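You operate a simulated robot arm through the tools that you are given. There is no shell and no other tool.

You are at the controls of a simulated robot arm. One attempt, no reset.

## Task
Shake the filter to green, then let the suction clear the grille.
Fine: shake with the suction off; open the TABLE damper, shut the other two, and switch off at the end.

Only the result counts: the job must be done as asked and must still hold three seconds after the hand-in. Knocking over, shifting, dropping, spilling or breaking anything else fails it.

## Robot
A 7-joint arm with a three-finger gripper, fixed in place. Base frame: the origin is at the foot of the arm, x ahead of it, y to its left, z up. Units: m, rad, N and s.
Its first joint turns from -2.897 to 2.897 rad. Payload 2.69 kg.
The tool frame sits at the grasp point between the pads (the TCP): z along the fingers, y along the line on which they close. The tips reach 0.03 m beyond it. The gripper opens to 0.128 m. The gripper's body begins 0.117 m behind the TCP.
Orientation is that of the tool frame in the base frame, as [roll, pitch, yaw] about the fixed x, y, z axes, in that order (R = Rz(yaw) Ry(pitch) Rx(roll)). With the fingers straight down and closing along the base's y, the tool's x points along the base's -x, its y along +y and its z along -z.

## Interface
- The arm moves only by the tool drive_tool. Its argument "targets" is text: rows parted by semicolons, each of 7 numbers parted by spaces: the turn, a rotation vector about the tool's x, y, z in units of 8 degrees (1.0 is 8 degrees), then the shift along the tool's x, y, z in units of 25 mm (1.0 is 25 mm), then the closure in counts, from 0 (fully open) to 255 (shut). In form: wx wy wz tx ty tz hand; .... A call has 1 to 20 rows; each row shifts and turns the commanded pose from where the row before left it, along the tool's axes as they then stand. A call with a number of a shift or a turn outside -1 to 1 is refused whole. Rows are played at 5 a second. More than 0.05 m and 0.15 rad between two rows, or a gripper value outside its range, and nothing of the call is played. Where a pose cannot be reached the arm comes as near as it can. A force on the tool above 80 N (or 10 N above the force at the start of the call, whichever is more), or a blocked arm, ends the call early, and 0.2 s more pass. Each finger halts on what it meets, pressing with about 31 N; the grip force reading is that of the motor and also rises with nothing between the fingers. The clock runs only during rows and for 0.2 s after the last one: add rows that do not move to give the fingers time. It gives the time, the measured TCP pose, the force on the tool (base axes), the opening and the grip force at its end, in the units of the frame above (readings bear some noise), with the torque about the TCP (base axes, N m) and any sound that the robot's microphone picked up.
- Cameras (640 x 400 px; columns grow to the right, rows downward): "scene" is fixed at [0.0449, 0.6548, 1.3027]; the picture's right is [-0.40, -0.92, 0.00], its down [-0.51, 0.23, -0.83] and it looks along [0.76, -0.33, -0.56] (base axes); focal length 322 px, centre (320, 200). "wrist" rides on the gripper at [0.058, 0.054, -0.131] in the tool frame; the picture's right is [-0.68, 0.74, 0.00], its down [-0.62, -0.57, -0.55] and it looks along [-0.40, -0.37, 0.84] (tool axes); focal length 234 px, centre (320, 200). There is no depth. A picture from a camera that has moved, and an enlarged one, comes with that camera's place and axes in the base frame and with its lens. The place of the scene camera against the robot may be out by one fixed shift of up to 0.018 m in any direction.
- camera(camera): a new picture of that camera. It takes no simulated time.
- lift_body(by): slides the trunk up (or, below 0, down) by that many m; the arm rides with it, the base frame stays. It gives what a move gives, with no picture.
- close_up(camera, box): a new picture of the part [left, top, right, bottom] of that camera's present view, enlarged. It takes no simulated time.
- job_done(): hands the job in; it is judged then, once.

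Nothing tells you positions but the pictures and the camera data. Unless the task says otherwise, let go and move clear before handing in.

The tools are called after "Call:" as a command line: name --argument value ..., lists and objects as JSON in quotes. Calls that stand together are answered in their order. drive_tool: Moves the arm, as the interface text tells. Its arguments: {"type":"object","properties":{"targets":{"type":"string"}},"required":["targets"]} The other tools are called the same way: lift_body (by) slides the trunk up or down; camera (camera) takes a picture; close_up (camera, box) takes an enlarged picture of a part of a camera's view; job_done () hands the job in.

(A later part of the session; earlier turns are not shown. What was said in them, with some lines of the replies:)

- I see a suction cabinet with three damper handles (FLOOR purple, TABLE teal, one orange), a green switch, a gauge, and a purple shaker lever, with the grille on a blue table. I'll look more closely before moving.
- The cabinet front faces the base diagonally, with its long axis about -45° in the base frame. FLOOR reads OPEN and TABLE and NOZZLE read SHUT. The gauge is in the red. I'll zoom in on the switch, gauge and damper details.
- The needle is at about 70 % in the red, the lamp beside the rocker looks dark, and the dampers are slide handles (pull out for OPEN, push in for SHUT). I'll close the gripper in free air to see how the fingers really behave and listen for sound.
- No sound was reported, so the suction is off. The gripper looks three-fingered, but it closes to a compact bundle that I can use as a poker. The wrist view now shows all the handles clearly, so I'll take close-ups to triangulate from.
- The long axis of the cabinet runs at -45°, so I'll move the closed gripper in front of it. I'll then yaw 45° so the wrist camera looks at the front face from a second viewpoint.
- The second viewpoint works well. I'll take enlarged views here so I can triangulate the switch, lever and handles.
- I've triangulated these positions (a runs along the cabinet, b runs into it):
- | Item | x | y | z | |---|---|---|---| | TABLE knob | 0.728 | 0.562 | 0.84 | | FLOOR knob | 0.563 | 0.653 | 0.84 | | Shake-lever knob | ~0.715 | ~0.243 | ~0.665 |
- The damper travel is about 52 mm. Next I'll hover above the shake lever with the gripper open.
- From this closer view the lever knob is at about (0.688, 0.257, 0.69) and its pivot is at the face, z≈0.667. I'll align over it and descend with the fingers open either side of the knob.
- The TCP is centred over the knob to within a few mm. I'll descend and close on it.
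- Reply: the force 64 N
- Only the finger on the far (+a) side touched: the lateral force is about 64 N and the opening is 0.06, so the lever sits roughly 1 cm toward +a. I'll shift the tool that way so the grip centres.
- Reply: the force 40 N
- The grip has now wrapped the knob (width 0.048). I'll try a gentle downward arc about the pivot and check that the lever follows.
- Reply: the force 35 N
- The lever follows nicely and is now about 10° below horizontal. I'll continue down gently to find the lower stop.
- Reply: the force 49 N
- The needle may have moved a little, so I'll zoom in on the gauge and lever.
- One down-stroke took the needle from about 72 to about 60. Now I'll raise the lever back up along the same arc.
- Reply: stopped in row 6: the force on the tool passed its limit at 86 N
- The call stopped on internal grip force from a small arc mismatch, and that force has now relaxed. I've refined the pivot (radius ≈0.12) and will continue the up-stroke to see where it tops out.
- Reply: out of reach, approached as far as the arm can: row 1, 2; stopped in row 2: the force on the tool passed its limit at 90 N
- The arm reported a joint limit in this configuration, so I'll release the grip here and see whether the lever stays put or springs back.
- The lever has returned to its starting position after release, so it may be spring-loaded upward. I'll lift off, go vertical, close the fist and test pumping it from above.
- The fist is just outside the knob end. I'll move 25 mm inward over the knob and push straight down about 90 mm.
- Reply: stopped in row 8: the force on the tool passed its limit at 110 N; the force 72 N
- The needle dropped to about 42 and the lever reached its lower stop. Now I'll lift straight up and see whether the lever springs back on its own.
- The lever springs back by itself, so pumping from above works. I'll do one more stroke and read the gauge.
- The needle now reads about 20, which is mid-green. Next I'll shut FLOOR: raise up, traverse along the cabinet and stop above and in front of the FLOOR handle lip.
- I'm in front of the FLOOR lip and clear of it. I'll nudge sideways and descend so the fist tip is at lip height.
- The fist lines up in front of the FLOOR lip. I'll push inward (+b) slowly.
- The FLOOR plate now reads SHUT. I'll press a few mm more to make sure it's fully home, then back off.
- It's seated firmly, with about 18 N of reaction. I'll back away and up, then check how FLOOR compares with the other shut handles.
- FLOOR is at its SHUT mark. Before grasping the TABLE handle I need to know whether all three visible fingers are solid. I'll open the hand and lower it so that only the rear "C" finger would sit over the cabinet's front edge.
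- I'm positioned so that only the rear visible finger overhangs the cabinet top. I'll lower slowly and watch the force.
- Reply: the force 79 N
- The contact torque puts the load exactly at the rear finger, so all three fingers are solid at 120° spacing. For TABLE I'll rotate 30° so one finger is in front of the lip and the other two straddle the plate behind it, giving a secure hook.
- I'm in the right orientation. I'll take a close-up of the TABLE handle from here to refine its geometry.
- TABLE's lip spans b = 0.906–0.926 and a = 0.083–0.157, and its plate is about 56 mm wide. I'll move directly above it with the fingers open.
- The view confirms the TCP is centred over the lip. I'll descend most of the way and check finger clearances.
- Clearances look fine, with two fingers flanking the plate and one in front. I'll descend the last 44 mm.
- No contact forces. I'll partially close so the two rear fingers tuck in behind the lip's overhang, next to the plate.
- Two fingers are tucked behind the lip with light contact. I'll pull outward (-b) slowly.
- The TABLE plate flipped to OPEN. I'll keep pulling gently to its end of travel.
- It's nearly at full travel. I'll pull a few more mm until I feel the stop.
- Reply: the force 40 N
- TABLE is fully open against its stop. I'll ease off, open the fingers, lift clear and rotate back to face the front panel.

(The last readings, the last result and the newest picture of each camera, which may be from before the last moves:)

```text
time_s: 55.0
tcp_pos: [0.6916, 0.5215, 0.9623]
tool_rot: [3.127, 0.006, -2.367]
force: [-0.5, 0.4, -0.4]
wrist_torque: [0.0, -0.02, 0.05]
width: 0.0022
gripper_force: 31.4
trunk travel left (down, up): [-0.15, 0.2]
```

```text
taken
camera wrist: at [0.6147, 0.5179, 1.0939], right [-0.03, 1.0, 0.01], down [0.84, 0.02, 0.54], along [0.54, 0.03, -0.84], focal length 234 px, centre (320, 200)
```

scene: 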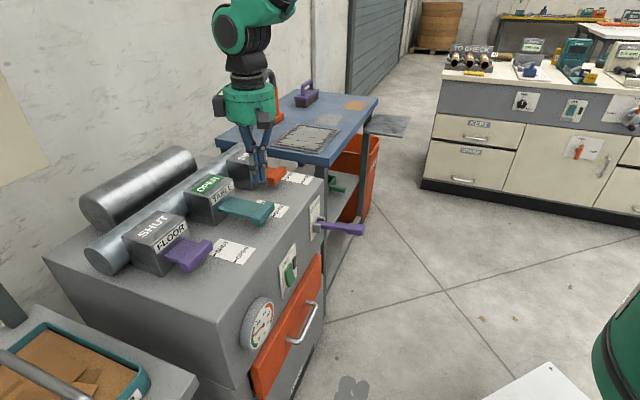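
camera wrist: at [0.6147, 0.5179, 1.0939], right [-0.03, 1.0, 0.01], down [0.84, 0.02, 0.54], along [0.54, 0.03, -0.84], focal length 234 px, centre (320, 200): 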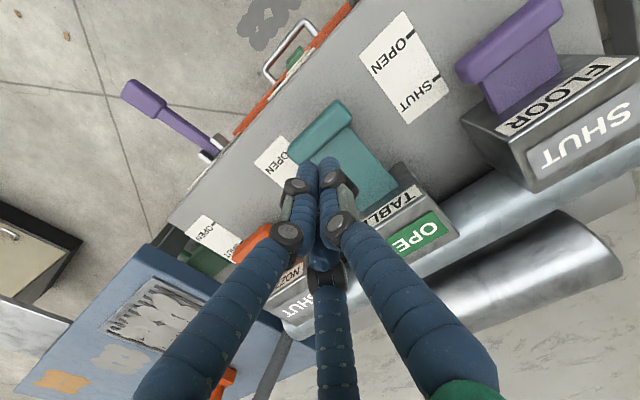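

FLOOR is SHUT, TABLE is OPEN and NOZZLE is SHUT, and nothing else has moved. I'll now move in front of the switch panel for a close look.

Call:
drive_tool --targets "0 0 0 0.96 0.053 0 255;0 0 0 0.96 0.053 0 255;0 0 0 0.96 0.053 0 255;0 0 0 0.96 0.053 0 255;0 0 0 0.96 0.053 0 255;0 0 0 0.96 0.053 0 255;0 0 0 0.96 0.053 0 255;0 0 0 0.96 0.053 0 255;0 0 0 0.96 0.053 0 255;0 0 0 0.96 0.053 0 255;0 0 0 0 0 0.9 255;0 0 0 0 0 0.9 255;0 0 0 0 0 0.9 255;0 0 0 0 0 0.9 255;0 0 0 0 0 0.9 255;0 0 0 0 0 0 255"

Call:
camera --camera "wrist"

Call:
close_up --camera "scene" --box '[230, 235, 330, 360]'

```text
time_s: 58.5
tcp_pos: [0.5102, 0.3656, 0.852]
tool_rot: [3.127, 0.002, -2.367]
force: [0.3, -0.7, -0.6]
wrist_torque: [-0.02, 0.05, 0.01]
width: 0.002
gripper_force: 31.0
trunk travel left (down, up): [-0.15, 0.2]
```

```text
taken
camera wrist: at [0.4345, 0.3618, 0.982], right [-0.03, 1.0, 0.01], down [0.84, 0.02, 0.54], along [0.54, 0.03, -0.84], focal length 234 px, centre (320, 200)
```

wrist: 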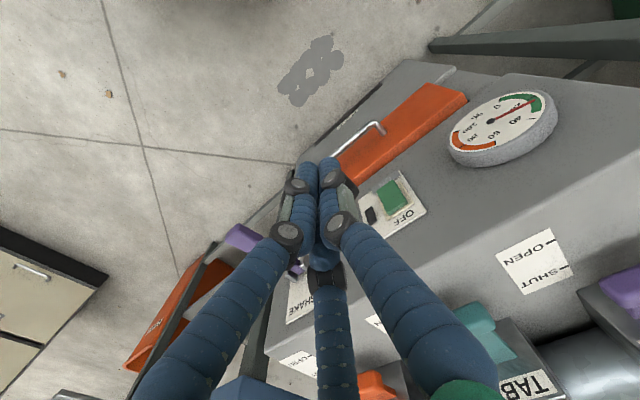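

```text
3.20 times, centred on (280, 298) of scene
camera zoom: at [0.0449, 0.6548, 1.3027], right [-0.4, -0.92, 0.0], down [-0.51, 0.23, -0.83], along [0.76, -0.33, -0.56], focal length 1030 px, centre (448, -112)
```

zoom: 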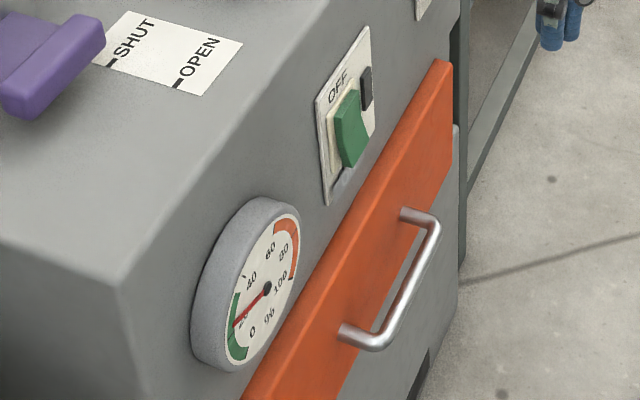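

The gauge still shows about 20, in the green. I'll zoom in on the rocker to locate its halves.

Call:
close_up --camera "wrist" --box '[340, 160, 440, 240]'

Call:
close_up --camera "scene" --box '[270, 240, 320, 305]'

```text
5.00 times, centred on (390, 200) of wrist
camera zoom: at [0.4345, 0.3618, 0.982], right [-0.03, 1.0, 0.01], down [0.84, 0.02, 0.54], along [0.54, 0.03, -0.84], focal length 1171 px, centre (-30, 200)
```

zoom: 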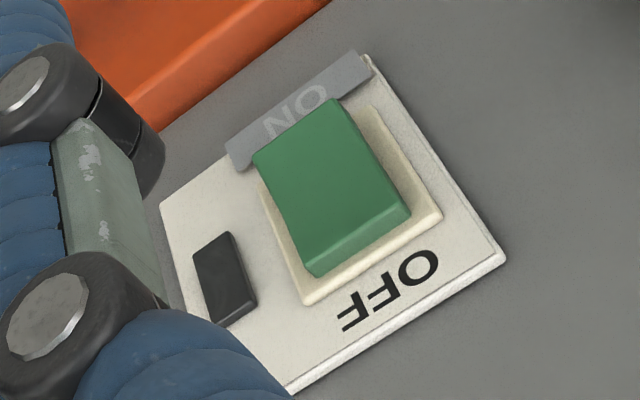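

```text
6.15 times, centred on (295, 272) of scene
camera zoom: at [0.0449, 0.6548, 1.3027], right [-0.4, -0.92, 0.0], down [-0.51, 0.23, -0.83], along [0.76, -0.33, -0.56], focal length 1981 px, centre (474, -246)
```

zoom: 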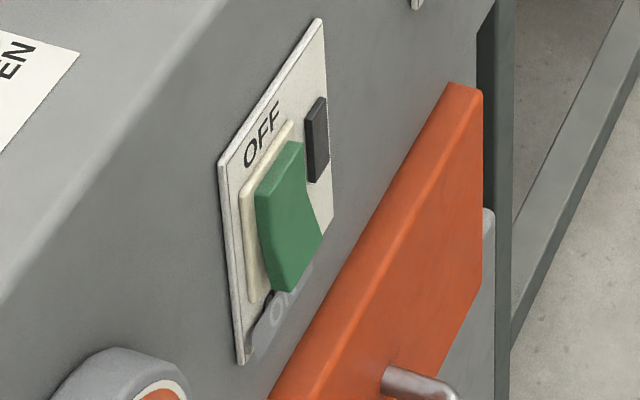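

The rocker's top (OFF) half is pressed in and its lower (ON) half protrudes, centred near a=0.102, z≈0.633 for ON and z≈0.669 for OFF. I'll tilt the fist 40° so the fingertips lead, and move in close to the ON half without touching.

Call:
drive_tool --targets "0 -1 0 0 0 0 255;0 -1 0 0 0 0 255;0 -1 0 0 0 0 255;0 -1 0 0 0 0 255;0 -1 0 0 0 0 255;0 0 0 0.23 0 0.92 255;0 0 0 0.23 0 0.92 255;0 0 0 0.23 0 0.92 255;0 0 0 0.23 0 0.92 255;0 0 0 0.23 0 0.92 255;0 0 0 0.23 0 0.92 255;0 0 0 0.23 0 0.92 255;0 0 0 0.23 0 0.92 255;0 0 0 0.23 0 0.92 255;0 0 0 0.23 0 0.92 255;0 0 0 0 0 0 255"

Call:
camera --camera "wrist"

Call:
close_up --camera "scene" --box '[240, 210, 380, 330]'

```text
time_s: 61.9
tcp_pos: [0.5456, 0.4395, 0.6393]
tool_rot: [3.064, 0.592, -2.38]
force: [0.4, 0.4, 0.9]
wrist_torque: [0.0, 0.01, 0.0]
width: 0.0021
gripper_force: 30.6
out of reach, approached as far as the arm can: row 4, 5, 6
trunk travel left (down, up): [-0.15, 0.2]
```

```text
taken
camera wrist: at [0.4273, 0.3856, 0.7186], right [-0.12, 0.9, 0.43], down [0.58, -0.28, 0.76], along [0.8, 0.34, -0.49], focal length 234 px, centre (320, 200)
```

wrist: 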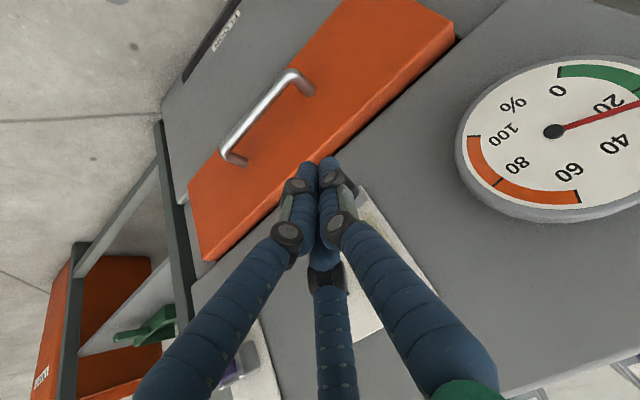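

```text
3.33 times, centred on (310, 270) of scene
camera zoom: at [0.0449, 0.6548, 1.3027], right [-0.4, -0.92, 0.0], down [-0.51, 0.23, -0.83], along [0.76, -0.33, -0.56], focal length 1073 px, centre (353, -33)
```

zoom: 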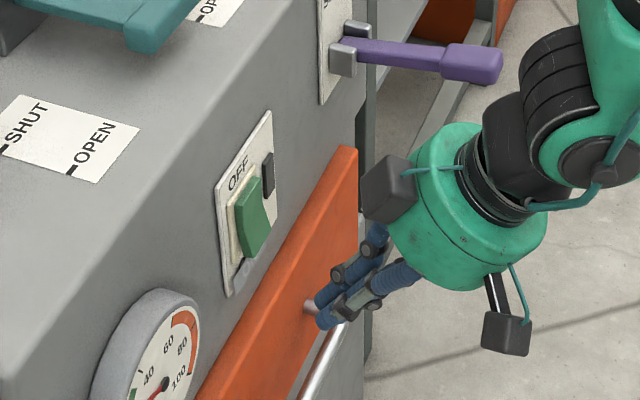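

The tilt reached about 34° with the fist a little low on a. I'll shift sideways and inward to a pre-contact point in front of the ON half.

Call:
drive_tool --targets "0 0 0 -0.464 -0.397 0.213 255;0 0 0 -0.464 -0.397 0.213 255;0 0 0 -0.464 -0.397 0.213 255;0 0 0 0 0 0 255"

Call:
camera --camera "wrist"

Call:
close_up --camera "scene" --box '[250, 210, 370, 310]'

```text
time_s: 62.9
tcp_pos: [0.5924, 0.4442, 0.6432]
tool_rot: [3.065, 0.592, -2.38]
force: [0.0, 0.4, 1.3]
wrist_torque: [-0.02, 0.01, 0.02]
width: 0.002
gripper_force: 31.4
trunk travel left (down, up): [-0.15, 0.2]
```

```text
taken
camera wrist: at [0.4737, 0.3897, 0.7228], right [-0.12, 0.9, 0.43], down [0.58, -0.28, 0.76], along [0.8, 0.34, -0.49], focal length 234 px, centre (320, 200)
```

wrist: 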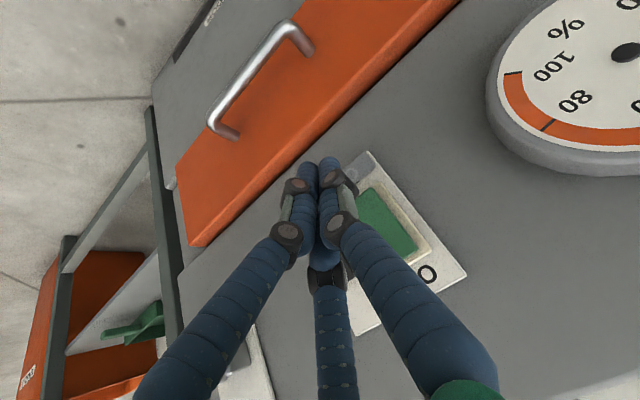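

```text
4.00 times, centred on (310, 260) of scene
camera zoom: at [0.0449, 0.6548, 1.3027], right [-0.4, -0.92, 0.0], down [-0.51, 0.23, -0.83], along [0.76, -0.33, -0.56], focal length 1288 px, centre (360, -40)
```

zoom: 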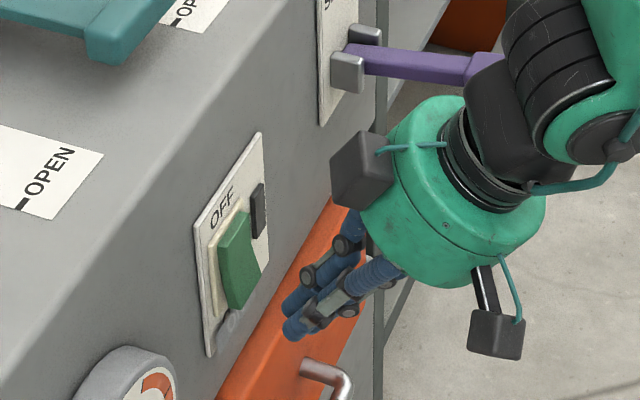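

The fingertip line projects right onto the lower half of the rocker. I'll push inward in small steps.

Call:
drive_tool --targets "0 0 0 -0.332 -0.008 0.223 255;0 0 0 -0.332 -0.008 0.223 255;0 0 0 -0.166 -0.004 0.111 255;0 0 0 -0.166 -0.004 0.111 255;0 0 0 -0.1 -0.002 0.067 255;0 0 0 0 0 0 255"

Call:
close_up --camera "scene" --box '[250, 210, 370, 310]'

```text
time_s: 64.2
tcp_pos: [0.6139, 0.466, 0.6433]
tool_rot: [3.065, 0.591, -2.382]
force: [-5.8, -7.1, -4.1]
wrist_torque: [-0.09, 0.04, -0.07]
width: 0.0019
gripper_force: 30.6
trunk travel left (down, up): [-0.15, 0.2]
```

```text
4.00 times, centred on (310, 260) of scene
camera zoom: at [0.0449, 0.6548, 1.3027], right [-0.4, -0.92, 0.0], down [-0.51, 0.23, -0.83], along [0.76, -0.33, -0.56], focal length 1288 px, centre (360, -40)
```

zoom: 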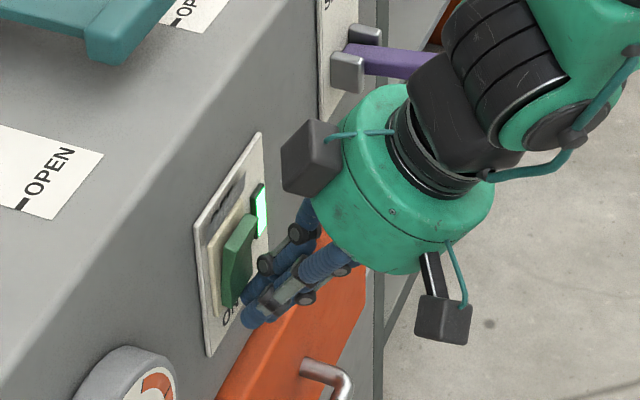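

The green lamp lit, so the suction is ON. I'll back off slightly, let it run and watch the grille.

Call:
drive_tool --targets "0 0 0 0.332 0.008 -0.223 255;0 0 0 0.332 0.008 -0.223 255;0 0 0 0 0 0 255;0 0 0 0 0 0 255;0 0 0 0 0 0 255"

Call:
camera --camera "scene"

Call:
close_up --camera "scene" --box '[210, 60, 390, 180]'

Call:
close_up --camera "scene" --box '[230, 240, 330, 360]'

```text
time_s: 65.5
tcp_pos: [0.6016, 0.4521, 0.6449]
tool_rot: [3.064, 0.594, -2.381]
force: [-0.3, 0.0, 0.3]
wrist_torque: [0.01, 0.02, -0.01]
width: 0.0021
gripper_force: 31.4
trunk travel left (down, up): [-0.15, 0.2]
```

```text
taken
```

scene: 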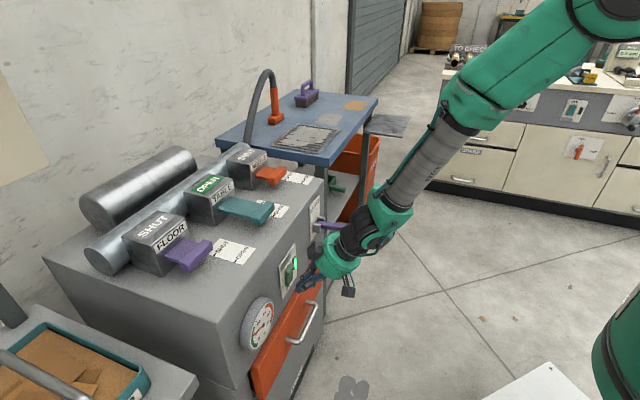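

```text
3.33 times, centred on (300, 120) of scene
camera zoom: at [0.0449, 0.6548, 1.3027], right [-0.4, -0.92, 0.0], down [-0.51, 0.23, -0.83], along [0.76, -0.33, -0.56], focal length 1073 px, centre (387, 467)
```

zoom: 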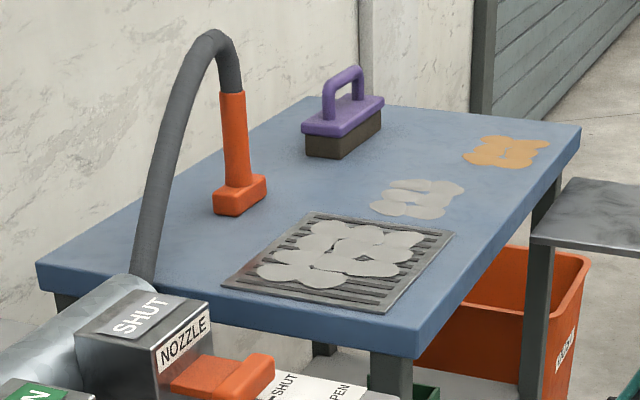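

```text
3.33 times, centred on (280, 300) of scene
camera zoom: at [0.0449, 0.6548, 1.3027], right [-0.4, -0.92, 0.0], down [-0.51, 0.23, -0.83], along [0.76, -0.33, -0.56], focal length 1073 px, centre (453, -133)
```

zoom: 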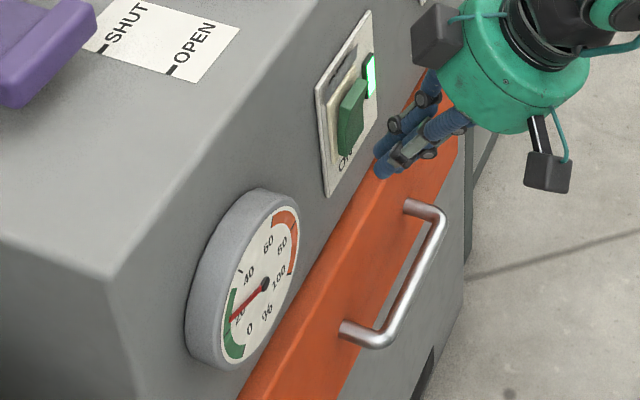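

The suction is on and the gauge is steady in the green. I'll wait a couple of seconds and check the dust on the grille again.

Call:
drive_tool --targets "0 0 0 0 0 0 255;0 0 0 0 0 0 255;0 0 0 0 0 0 255;0 0 0 0 0 0 255;0 0 0 0 0 0 255;0 0 0 0 0 0 255;0 0 0 0 0 0 255;0 0 0 0 0 0 255;0 0 0 0 0 0 255;0 0 0 0 0 0 255"

Call:
close_up --camera "scene" --box '[210, 60, 390, 180]'

Call:
close_up --camera "scene" --box '[230, 240, 330, 360]'

```text
time_s: 67.7
tcp_pos: [0.6007, 0.4524, 0.6451]
tool_rot: [3.066, 0.593, -2.381]
force: [0.7, 0.5, 0.5]
wrist_torque: [0.02, -0.02, 0.03]
width: 0.0019
gripper_force: 30.7
trunk travel left (down, up): [-0.15, 0.2]
```

```text
3.33 times, centred on (300, 120) of scene
camera zoom: at [0.0449, 0.6548, 1.3027], right [-0.4, -0.92, 0.0], down [-0.51, 0.23, -0.83], along [0.76, -0.33, -0.56], focal length 1073 px, centre (387, 467)
```

zoom: 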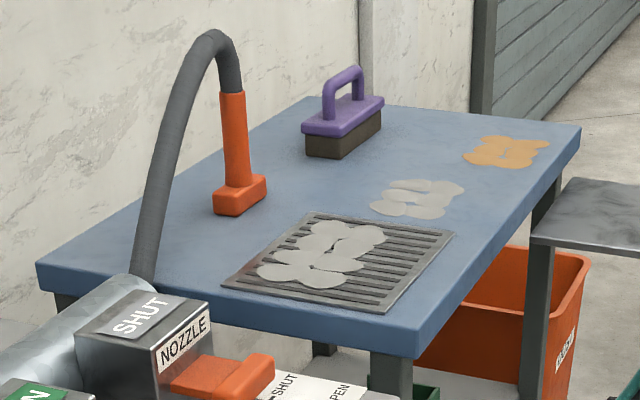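

```text
3.33 times, centred on (280, 300) of scene
camera zoom: at [0.0449, 0.6548, 1.3027], right [-0.4, -0.92, 0.0], down [-0.51, 0.23, -0.83], along [0.76, -0.33, -0.56], focal length 1073 px, centre (453, -133)
```

zoom: 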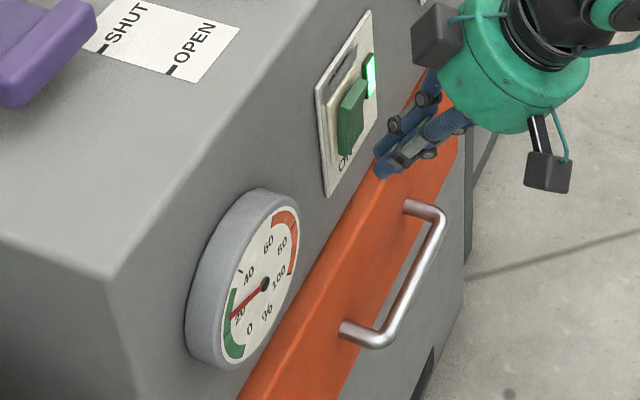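

The grille is clearing, about half done, and the gauge is only creeping up. I'll keep waiting.

Call:
drive_tool --targets "0 0 0 0 0 0 255;0 0 0 0 0 0 255;0 0 0 0 0 0 255;0 0 0 0 0 0 255;0 0 0 0 0 0 255;0 0 0 0 0 0 255;0 0 0 0 0 0 255;0 0 0 0 0 0 255;0 0 0 0 0 0 255;0 0 0 0 0 0 255;0 0 0 0 0 0 255;0 0 0 0 0 0 255"

Call:
close_up --camera "scene" --box '[210, 60, 390, 180]'

Call:
close_up --camera "scene" --box '[230, 240, 330, 360]'

```text
time_s: 70.2
tcp_pos: [0.6017, 0.4528, 0.6445]
tool_rot: [3.065, 0.594, -2.381]
force: [-0.7, -0.1, 0.0]
wrist_torque: [0.0, -0.01, 0.0]
width: 0.0021
gripper_force: 31.1
trunk travel left (down, up): [-0.15, 0.2]
```

```text
3.33 times, centred on (300, 120) of scene
camera zoom: at [0.0449, 0.6548, 1.3027], right [-0.4, -0.92, 0.0], down [-0.51, 0.23, -0.83], along [0.76, -0.33, -0.56], focal length 1073 px, centre (387, 467)
```

zoom: 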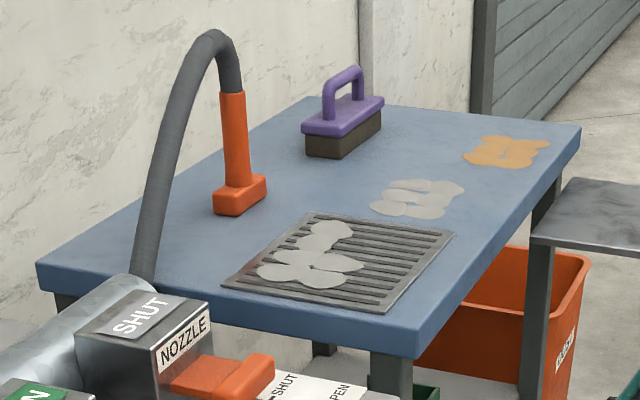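

```text
3.33 times, centred on (280, 300) of scene
camera zoom: at [0.0449, 0.6548, 1.3027], right [-0.4, -0.92, 0.0], down [-0.51, 0.23, -0.83], along [0.76, -0.33, -0.56], focal length 1073 px, centre (453, -133)
```

zoom: 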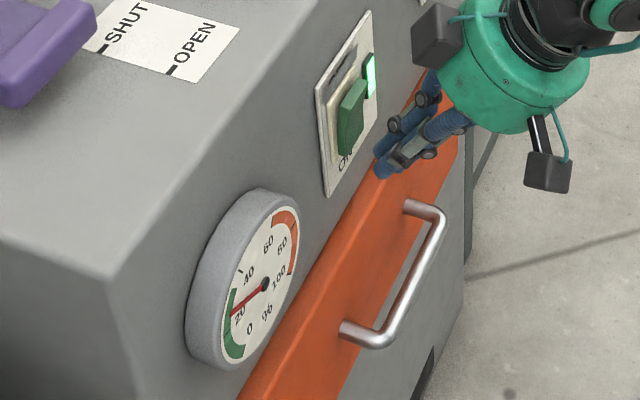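

Clearing continues and the gauge reads about 23, still in the green. I'll wait longer.

Call:
drive_tool --targets "0 0 0 0 0 0 255;0 0 0 0 0 0 255;0 0 0 0 0 0 255;0 0 0 0 0 0 255;0 0 0 0 0 0 255;0 0 0 0 0 0 255;0 0 0 0 0 0 255;0 0 0 0 0 0 255;0 0 0 0 0 0 255;0 0 0 0 0 0 255;0 0 0 0 0 0 255;0 0 0 0 0 0 255;0 0 0 0 0 0 255;0 0 0 0 0 0 255;0 0 0 0 0 0 255;0 0 0 0 0 0 255;0 0 0 0 0 0 255;0 0 0 0 0 0 255"

Call:
close_up --camera "scene" --box '[210, 60, 390, 180]'

Call:
close_up --camera "scene" --box '[230, 240, 330, 360]'

```text
time_s: 74.0
tcp_pos: [0.602, 0.4527, 0.6448]
tool_rot: [3.064, 0.594, -2.381]
force: [-0.2, 0.4, 0.2]
wrist_torque: [0.03, 0.01, 0.02]
width: 0.0023
gripper_force: 30.4
trunk travel left (down, up): [-0.15, 0.2]
```

```text
3.33 times, centred on (300, 120) of scene
camera zoom: at [0.0449, 0.6548, 1.3027], right [-0.4, -0.92, 0.0], down [-0.51, 0.23, -0.83], along [0.76, -0.33, -0.56], focal length 1073 px, centre (387, 467)
```

zoom: 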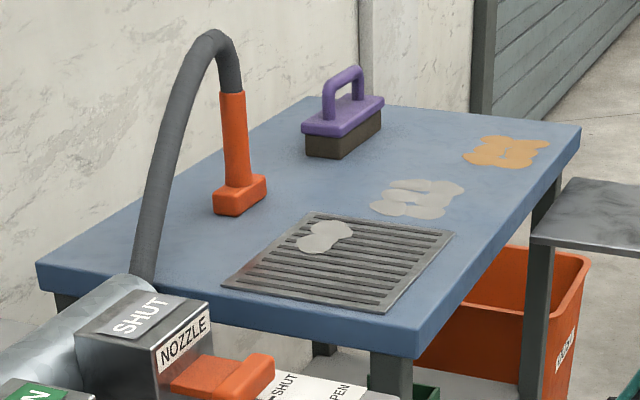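

```text
3.33 times, centred on (280, 300) of scene
camera zoom: at [0.0449, 0.6548, 1.3027], right [-0.4, -0.92, 0.0], down [-0.51, 0.23, -0.83], along [0.76, -0.33, -0.56], focal length 1073 px, centre (453, -133)
```

zoom: 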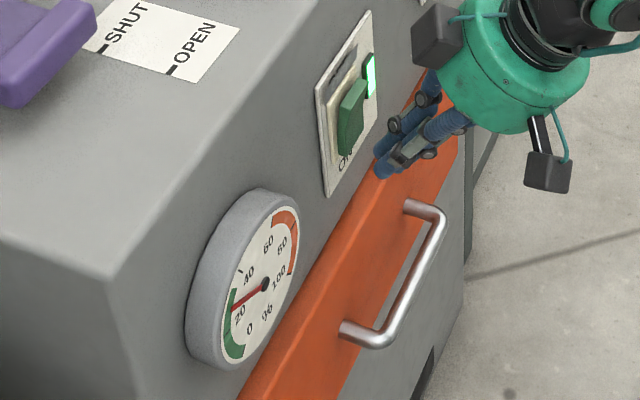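

Only two dust patches remain. I'll wait a little longer.

Call:
drive_tool --targets "0 0 0 0 0 0 255;0 0 0 0 0 0 255;0 0 0 0 0 0 255;0 0 0 0 0 0 255;0 0 0 0 0 0 255;0 0 0 0 0 0 255;0 0 0 0 0 0 255;0 0 0 0 0 0 255;0 0 0 0 0 0 255;0 0 0 0 0 0 255;0 0 0 0 0 0 255;0 0 0 0 0 0 255;0 0 0 0 0 0 255;0 0 0 0 0 0 255"

Call:
close_up --camera "scene" --box '[210, 60, 390, 180]'

Call:
close_up --camera "scene" --box '[230, 240, 330, 360]'

```text
time_s: 77.0
tcp_pos: [0.6014, 0.4525, 0.6444]
tool_rot: [3.063, 0.592, -2.38]
force: [1.0, 0.5, 1.2]
wrist_torque: [-0.05, -0.01, -0.02]
width: 0.0021
gripper_force: 31.0
trunk travel left (down, up): [-0.15, 0.2]
```

```text
3.33 times, centred on (300, 120) of scene
camera zoom: at [0.0449, 0.6548, 1.3027], right [-0.4, -0.92, 0.0], down [-0.51, 0.23, -0.83], along [0.76, -0.33, -0.56], focal length 1073 px, centre (387, 467)
```

zoom: 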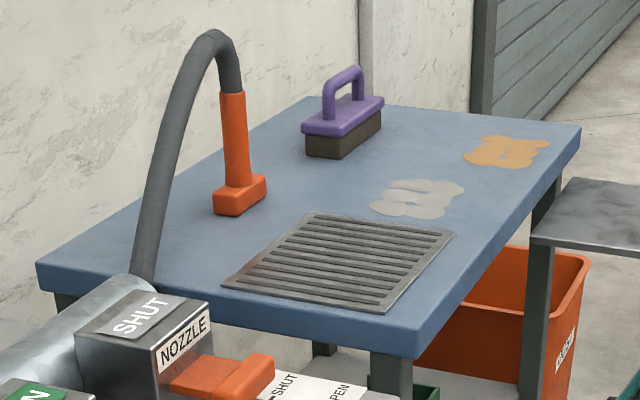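

```text
3.33 times, centred on (280, 300) of scene
camera zoom: at [0.0449, 0.6548, 1.3027], right [-0.4, -0.92, 0.0], down [-0.51, 0.23, -0.83], along [0.76, -0.33, -0.56], focal length 1073 px, centre (453, -133)
```

zoom: 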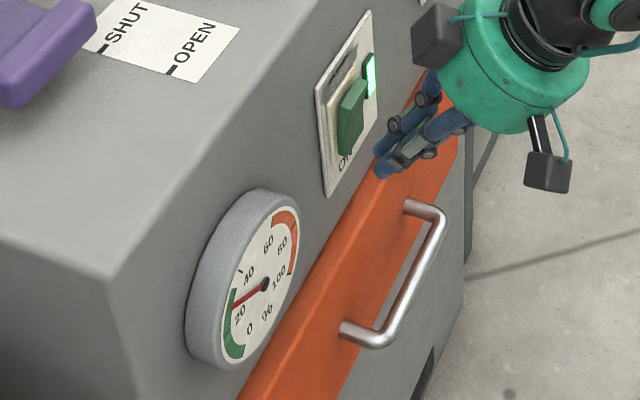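

The grille is completely clear and the gauge reads about 25, still green. Let me verify closely, then raise the fist to the OFF half.

Call:
close_up --camera "scene" --box '[265, 115, 350, 160]'

Call:
drive_tool --targets "0 0 0 -0.268 0.058 -0.828 255;0 0 0 -0.268 0.058 -0.828 255;0 0 0 0 0 0 255"

Call:
close_up --camera "scene" --box '[250, 210, 370, 310]'

Call:
camera --camera "wrist"

```text
7.53 times, centred on (308, 138) of scene
camera zoom: at [0.0449, 0.6548, 1.3027], right [-0.4, -0.92, 0.0], down [-0.51, 0.23, -0.83], along [0.76, -0.33, -0.56], focal length 2424 px, centre (414, 671)
```

zoom: 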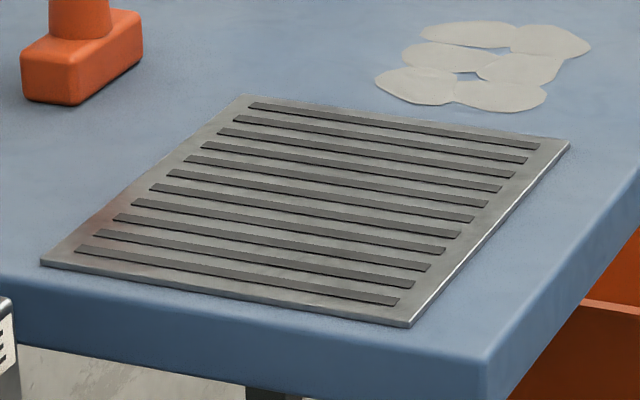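

```text
time_s: 77.8
tcp_pos: [0.5927, 0.4429, 0.6849]
tool_rot: [3.065, 0.593, -2.38]
force: [0.1, 0.0, 0.7]
wrist_torque: [0.04, 0.0, 0.01]
width: 0.0021
gripper_force: 30.6
trunk travel left (down, up): [-0.15, 0.2]
```

```text
4.00 times, centred on (310, 260) of scene
camera zoom: at [0.0449, 0.6548, 1.3027], right [-0.4, -0.92, 0.0], down [-0.51, 0.23, -0.83], along [0.76, -0.33, -0.56], focal length 1288 px, centre (360, -40)
```

zoom: 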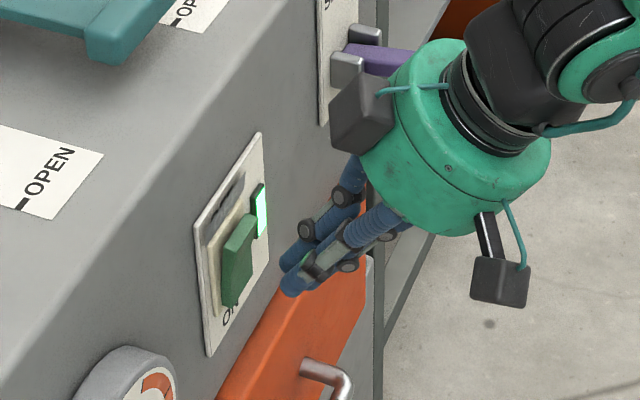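

```text
taken
camera wrist: at [0.4752, 0.3892, 0.7642], right [-0.12, 0.9, 0.43], down [0.58, -0.28, 0.76], along [0.8, 0.34, -0.49], focal length 234 px, centre (320, 200)
```

wrist: 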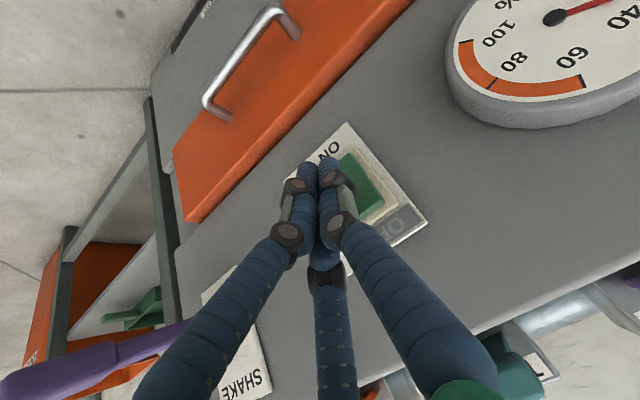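

The grille is spotless. I'll push inward onto the OFF (upper) half of the rocker.

Call:
drive_tool --targets "0 0 0 -0.332 -0.008 0.223 255;0 0 0 -0.332 -0.008 0.223 255;0 0 0 -0.166 -0.004 0.111 255;0 0 0 -0.166 -0.004 0.111 255;0 0 0 -0.1 -0.002 0.067 255;0 0 0 0 0 0 255"

Call:
close_up --camera "scene" --box '[250, 210, 370, 310]'

```text
time_s: 79.0
tcp_pos: [0.6067, 0.4587, 0.6758]
tool_rot: [3.066, 0.575, -2.383]
force: [-5.3, -1.6, -9.9]
wrist_torque: [-0.55, 0.65, 0.06]
width: 0.0022
gripper_force: 31.3
trunk travel left (down, up): [-0.15, 0.2]
stopped in row 5: the force on the tool passed its limit at 87 N (the readings are from after the stop); the commanded pose is now the measured one
```

```text
4.00 times, centred on (310, 260) of scene
camera zoom: at [0.0449, 0.6548, 1.3027], right [-0.4, -0.92, 0.0], down [-0.51, 0.23, -0.83], along [0.76, -0.33, -0.56], focal length 1288 px, centre (360, -40)
```

zoom: 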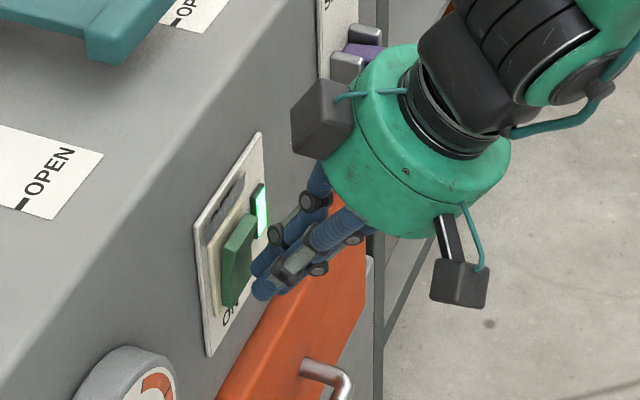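

The push landed near the rocker's pivot line, so it didn't flip. I'll back off, raise about 24 mm to reach the upper half proper and push again.

Call:
drive_tool --targets "0 0 0 -0.018 0.036 -0.566 255;0 0 0 -0.018 0.036 -0.566 255;0 0 0 0 0 0 255"

Call:
close_up --camera "scene" --box '[250, 210, 370, 310]'

```text
time_s: 79.8
tcp_pos: [0.5972, 0.4483, 0.7007]
tool_rot: [3.064, 0.578, -2.381]
force: [0.0, -0.8, -0.7]
wrist_torque: [-0.05, 0.0, 0.0]
width: 0.002
gripper_force: 31.0
trunk travel left (down, up): [-0.15, 0.2]
```

```text
4.00 times, centred on (310, 260) of scene
camera zoom: at [0.0449, 0.6548, 1.3027], right [-0.4, -0.92, 0.0], down [-0.51, 0.23, -0.83], along [0.76, -0.33, -0.56], focal length 1288 px, centre (360, -40)
```

zoom: 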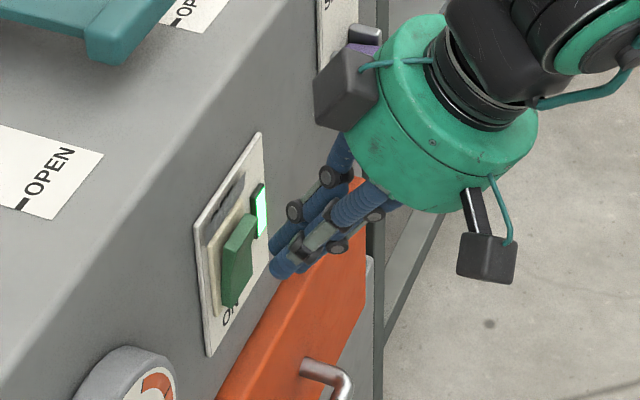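

Call:
drive_tool --targets "0 0 0 -0.2 -0.005 0.134 255;0 0 0 -0.166 -0.004 0.111 255;0 0 0 -0.166 -0.004 0.111 255;0 0 0 -0.166 -0.004 0.111 255;0 0 0 -0.1 -0.002 0.067 255;0 0 0 0 0 0 255"

Call:
close_up --camera "scene" --box '[250, 210, 370, 310]'

```text
time_s: 81.0
tcp_pos: [0.6069, 0.4589, 0.6943]
tool_rot: [3.064, 0.565, -2.382]
force: [-17.9, -18.4, 14.2]
wrist_torque: [-0.01, -0.11, -0.1]
width: 0.0019
gripper_force: 30.8
trunk travel left (down, up): [-0.15, 0.2]
stopped in row 5: the force on the tool passed its limit at 85 N (the readings are from after the stop); the commanded pose is now the measured one
```

```text
4.00 times, centred on (310, 260) of scene
camera zoom: at [0.0449, 0.6548, 1.3027], right [-0.4, -0.92, 0.0], down [-0.51, 0.23, -0.83], along [0.76, -0.33, -0.56], focal length 1288 px, centre (360, -40)
```

zoom: 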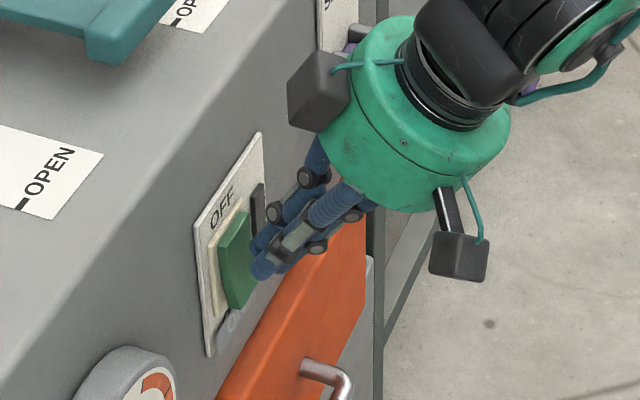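

The lamp is out and OFF is showing, so the suction is off. I'll withdraw straight outward, then check everything.

Call:
drive_tool --targets "0 0 0 0.675 0.016 -0.428 255;0 0 0 0.675 0.016 -0.428 255;0 0 0 0.675 0.016 -0.428 255;0 0 0 0.675 0.016 -0.428 255;0 0 0 0.675 0.016 -0.428 255;0 0 0 0.675 0.016 -0.428 255;0 0 0 0 0 -0.9 255;0 0 0 0 0 -0.9 255;0 0 0 0 0 -0.9 255;0 0 0 0 0 -0.9 255;0 0 0 0 0 0 255"

Call:
camera --camera "scene"

Call:
close_up --camera "scene" --box '[220, 235, 340, 365]'

Call:
close_up --camera "scene" --box '[230, 285, 290, 360]'

Call:
close_up --camera "scene" --box '[100, 130, 330, 280]'

Call:
camera --camera "wrist"

```text
time_s: 83.4
tcp_pos: [0.496, 0.339, 0.7675]
tool_rot: [3.064, 0.57, -2.382]
force: [0.2, 0.9, -1.4]
wrist_torque: [0.0, 0.0, 0.03]
width: 0.0019
gripper_force: 31.0
trunk travel left (down, up): [-0.15, 0.2]
```

```text
taken
```

scene: 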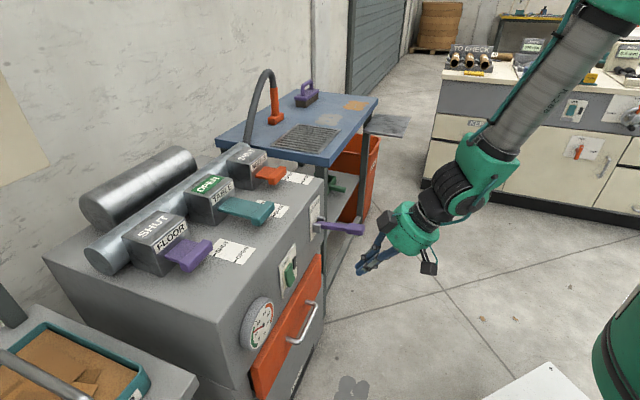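

```text
3.08 times, centred on (280, 300) of scene
camera zoom: at [0.0449, 0.6548, 1.3027], right [-0.4, -0.92, 0.0], down [-0.51, 0.23, -0.83], along [0.76, -0.33, -0.56], focal length 990 px, centre (443, -108)
```

zoom: 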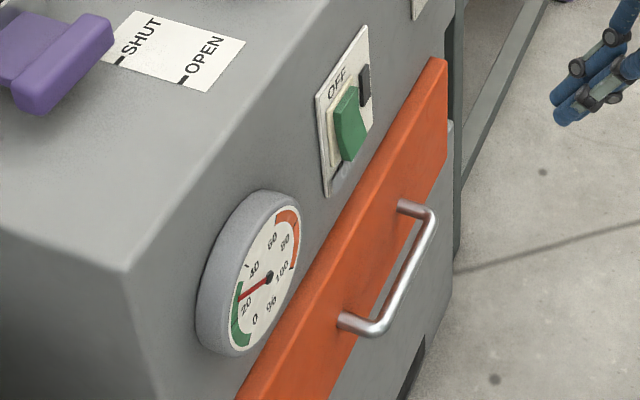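

```text
5.33 times, centred on (260, 322) of scene
camera zoom: at [0.0449, 0.6548, 1.3027], right [-0.4, -0.92, 0.0], down [-0.51, 0.23, -0.83], along [0.76, -0.33, -0.56], focal length 1717 px, centre (640, -453)
```

zoom: 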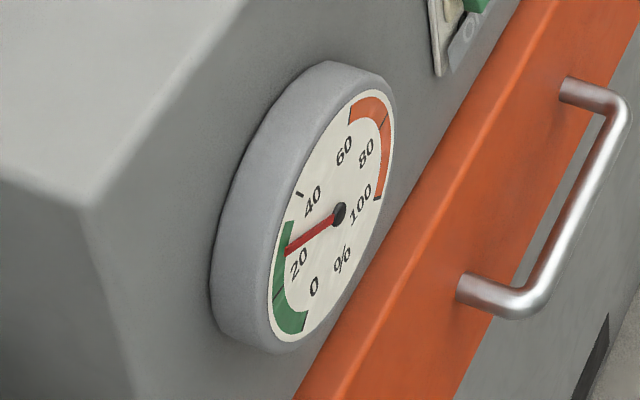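

```text
2.67 times, centred on (215, 205) of scene
camera zoom: at [0.0449, 0.6548, 1.3027], right [-0.4, -0.92, 0.0], down [-0.51, 0.23, -0.83], along [0.76, -0.33, -0.56], focal length 858 px, centre (600, 187)
```

zoom: 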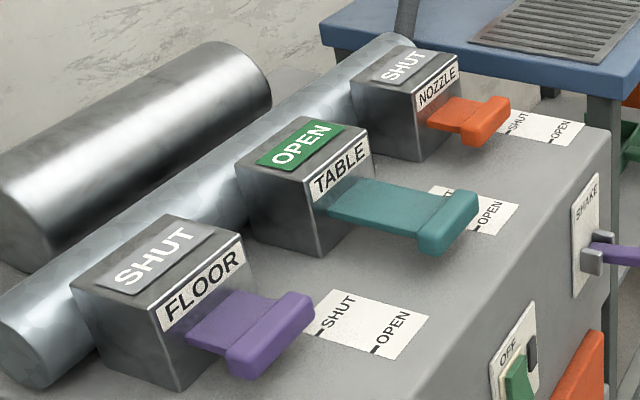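

```text
taken
camera wrist: at [0.3787, 0.2864, 0.8501], right [-0.11, 0.9, 0.41], down [0.6, -0.27, 0.76], along [0.79, 0.33, -0.51], focal length 234 px, centre (320, 200)
```

wrist: 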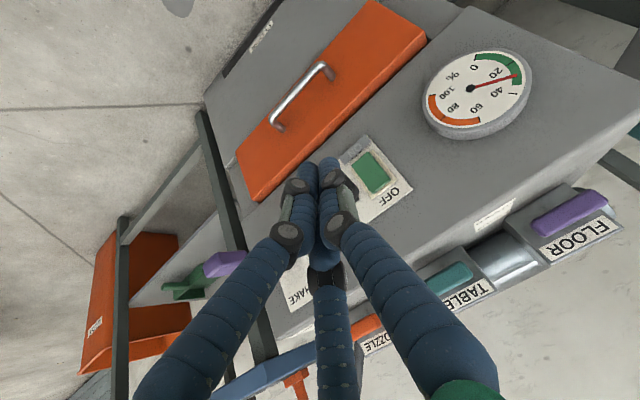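

All three dampers, the switch and the grille look right. I'll check the final gauge margin more closely.

Call:
close_up --camera "wrist" --box '[410, 35, 540, 150]'

Call:
close_up --camera "wrist" --box '[320, 120, 430, 230]'

Call:
close_up --camera "scene" --box '[210, 60, 390, 180]'

```text
3.48 times, centred on (475, 92) of wrist
camera zoom: at [0.3787, 0.2864, 0.8501], right [-0.11, 0.9, 0.41], down [0.6, -0.27, 0.76], along [0.79, 0.33, -0.51], focal length 814 px, centre (-219, 574)
```

zoom: 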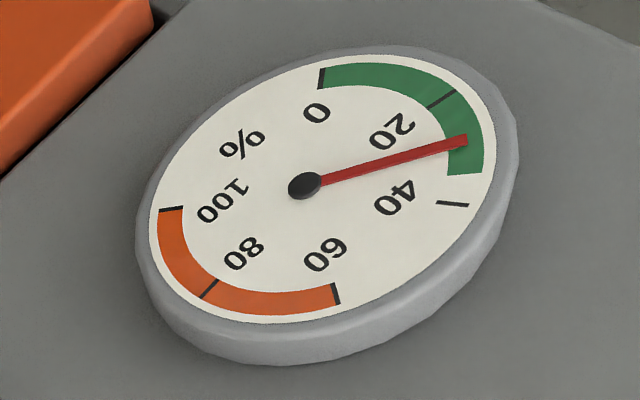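

```text
3.64 times, centred on (375, 175) of wrist
camera zoom: at [0.3787, 0.2864, 0.8501], right [-0.11, 0.9, 0.41], down [0.6, -0.27, 0.76], along [0.79, 0.33, -0.51], focal length 852 px, centre (120, 291)
```

zoom: 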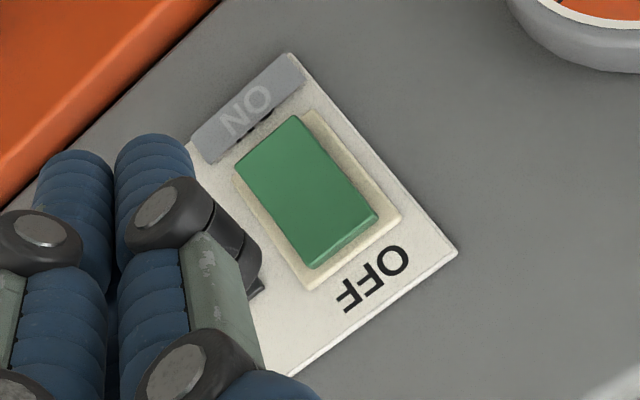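

```text
3.33 times, centred on (300, 120) of scene
camera zoom: at [0.0449, 0.6548, 1.3027], right [-0.4, -0.92, 0.0], down [-0.51, 0.23, -0.83], along [0.76, -0.33, -0.56], focal length 1073 px, centre (387, 467)
```

zoom: 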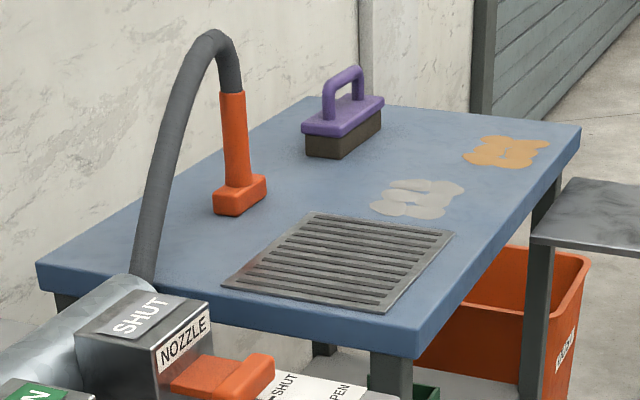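

The needle rests inside the green at about 27 and the switch shows OFF with the lamp dark. TABLE is OPEN, FLOOR and NOZZLE are SHUT, the grille is clean and the arm is clear. I'm handing the job in.

Call:
job_done

```text
The job is handed in.
```

The filter is shaken to green, the grille is clear and the suction is off; I've handed the job in.

- **Filter:** I shook it with the suction off until the gauge read about 20%. It crept up to about 27% while the suction ran, which is still inside the green band.
- **Dampers:** TABLE is open. FLOOR and NOZZLE are shut; NOZZLE already was.
- **Grille:** The suction ran for about 15 seconds and the last dust on the grille went. The two patches elsewhere on the table top were not on the grille and are still there.
- **Switch:** The first push on OFF caught the rocker near its pivot and did nothing, so the suction stayed on about two seconds longer. The second push worked: it shows OFF and the lamp is dark.

The cameras showed nothing else moved or knocked, and the arm was clear of everything at the hand-in.
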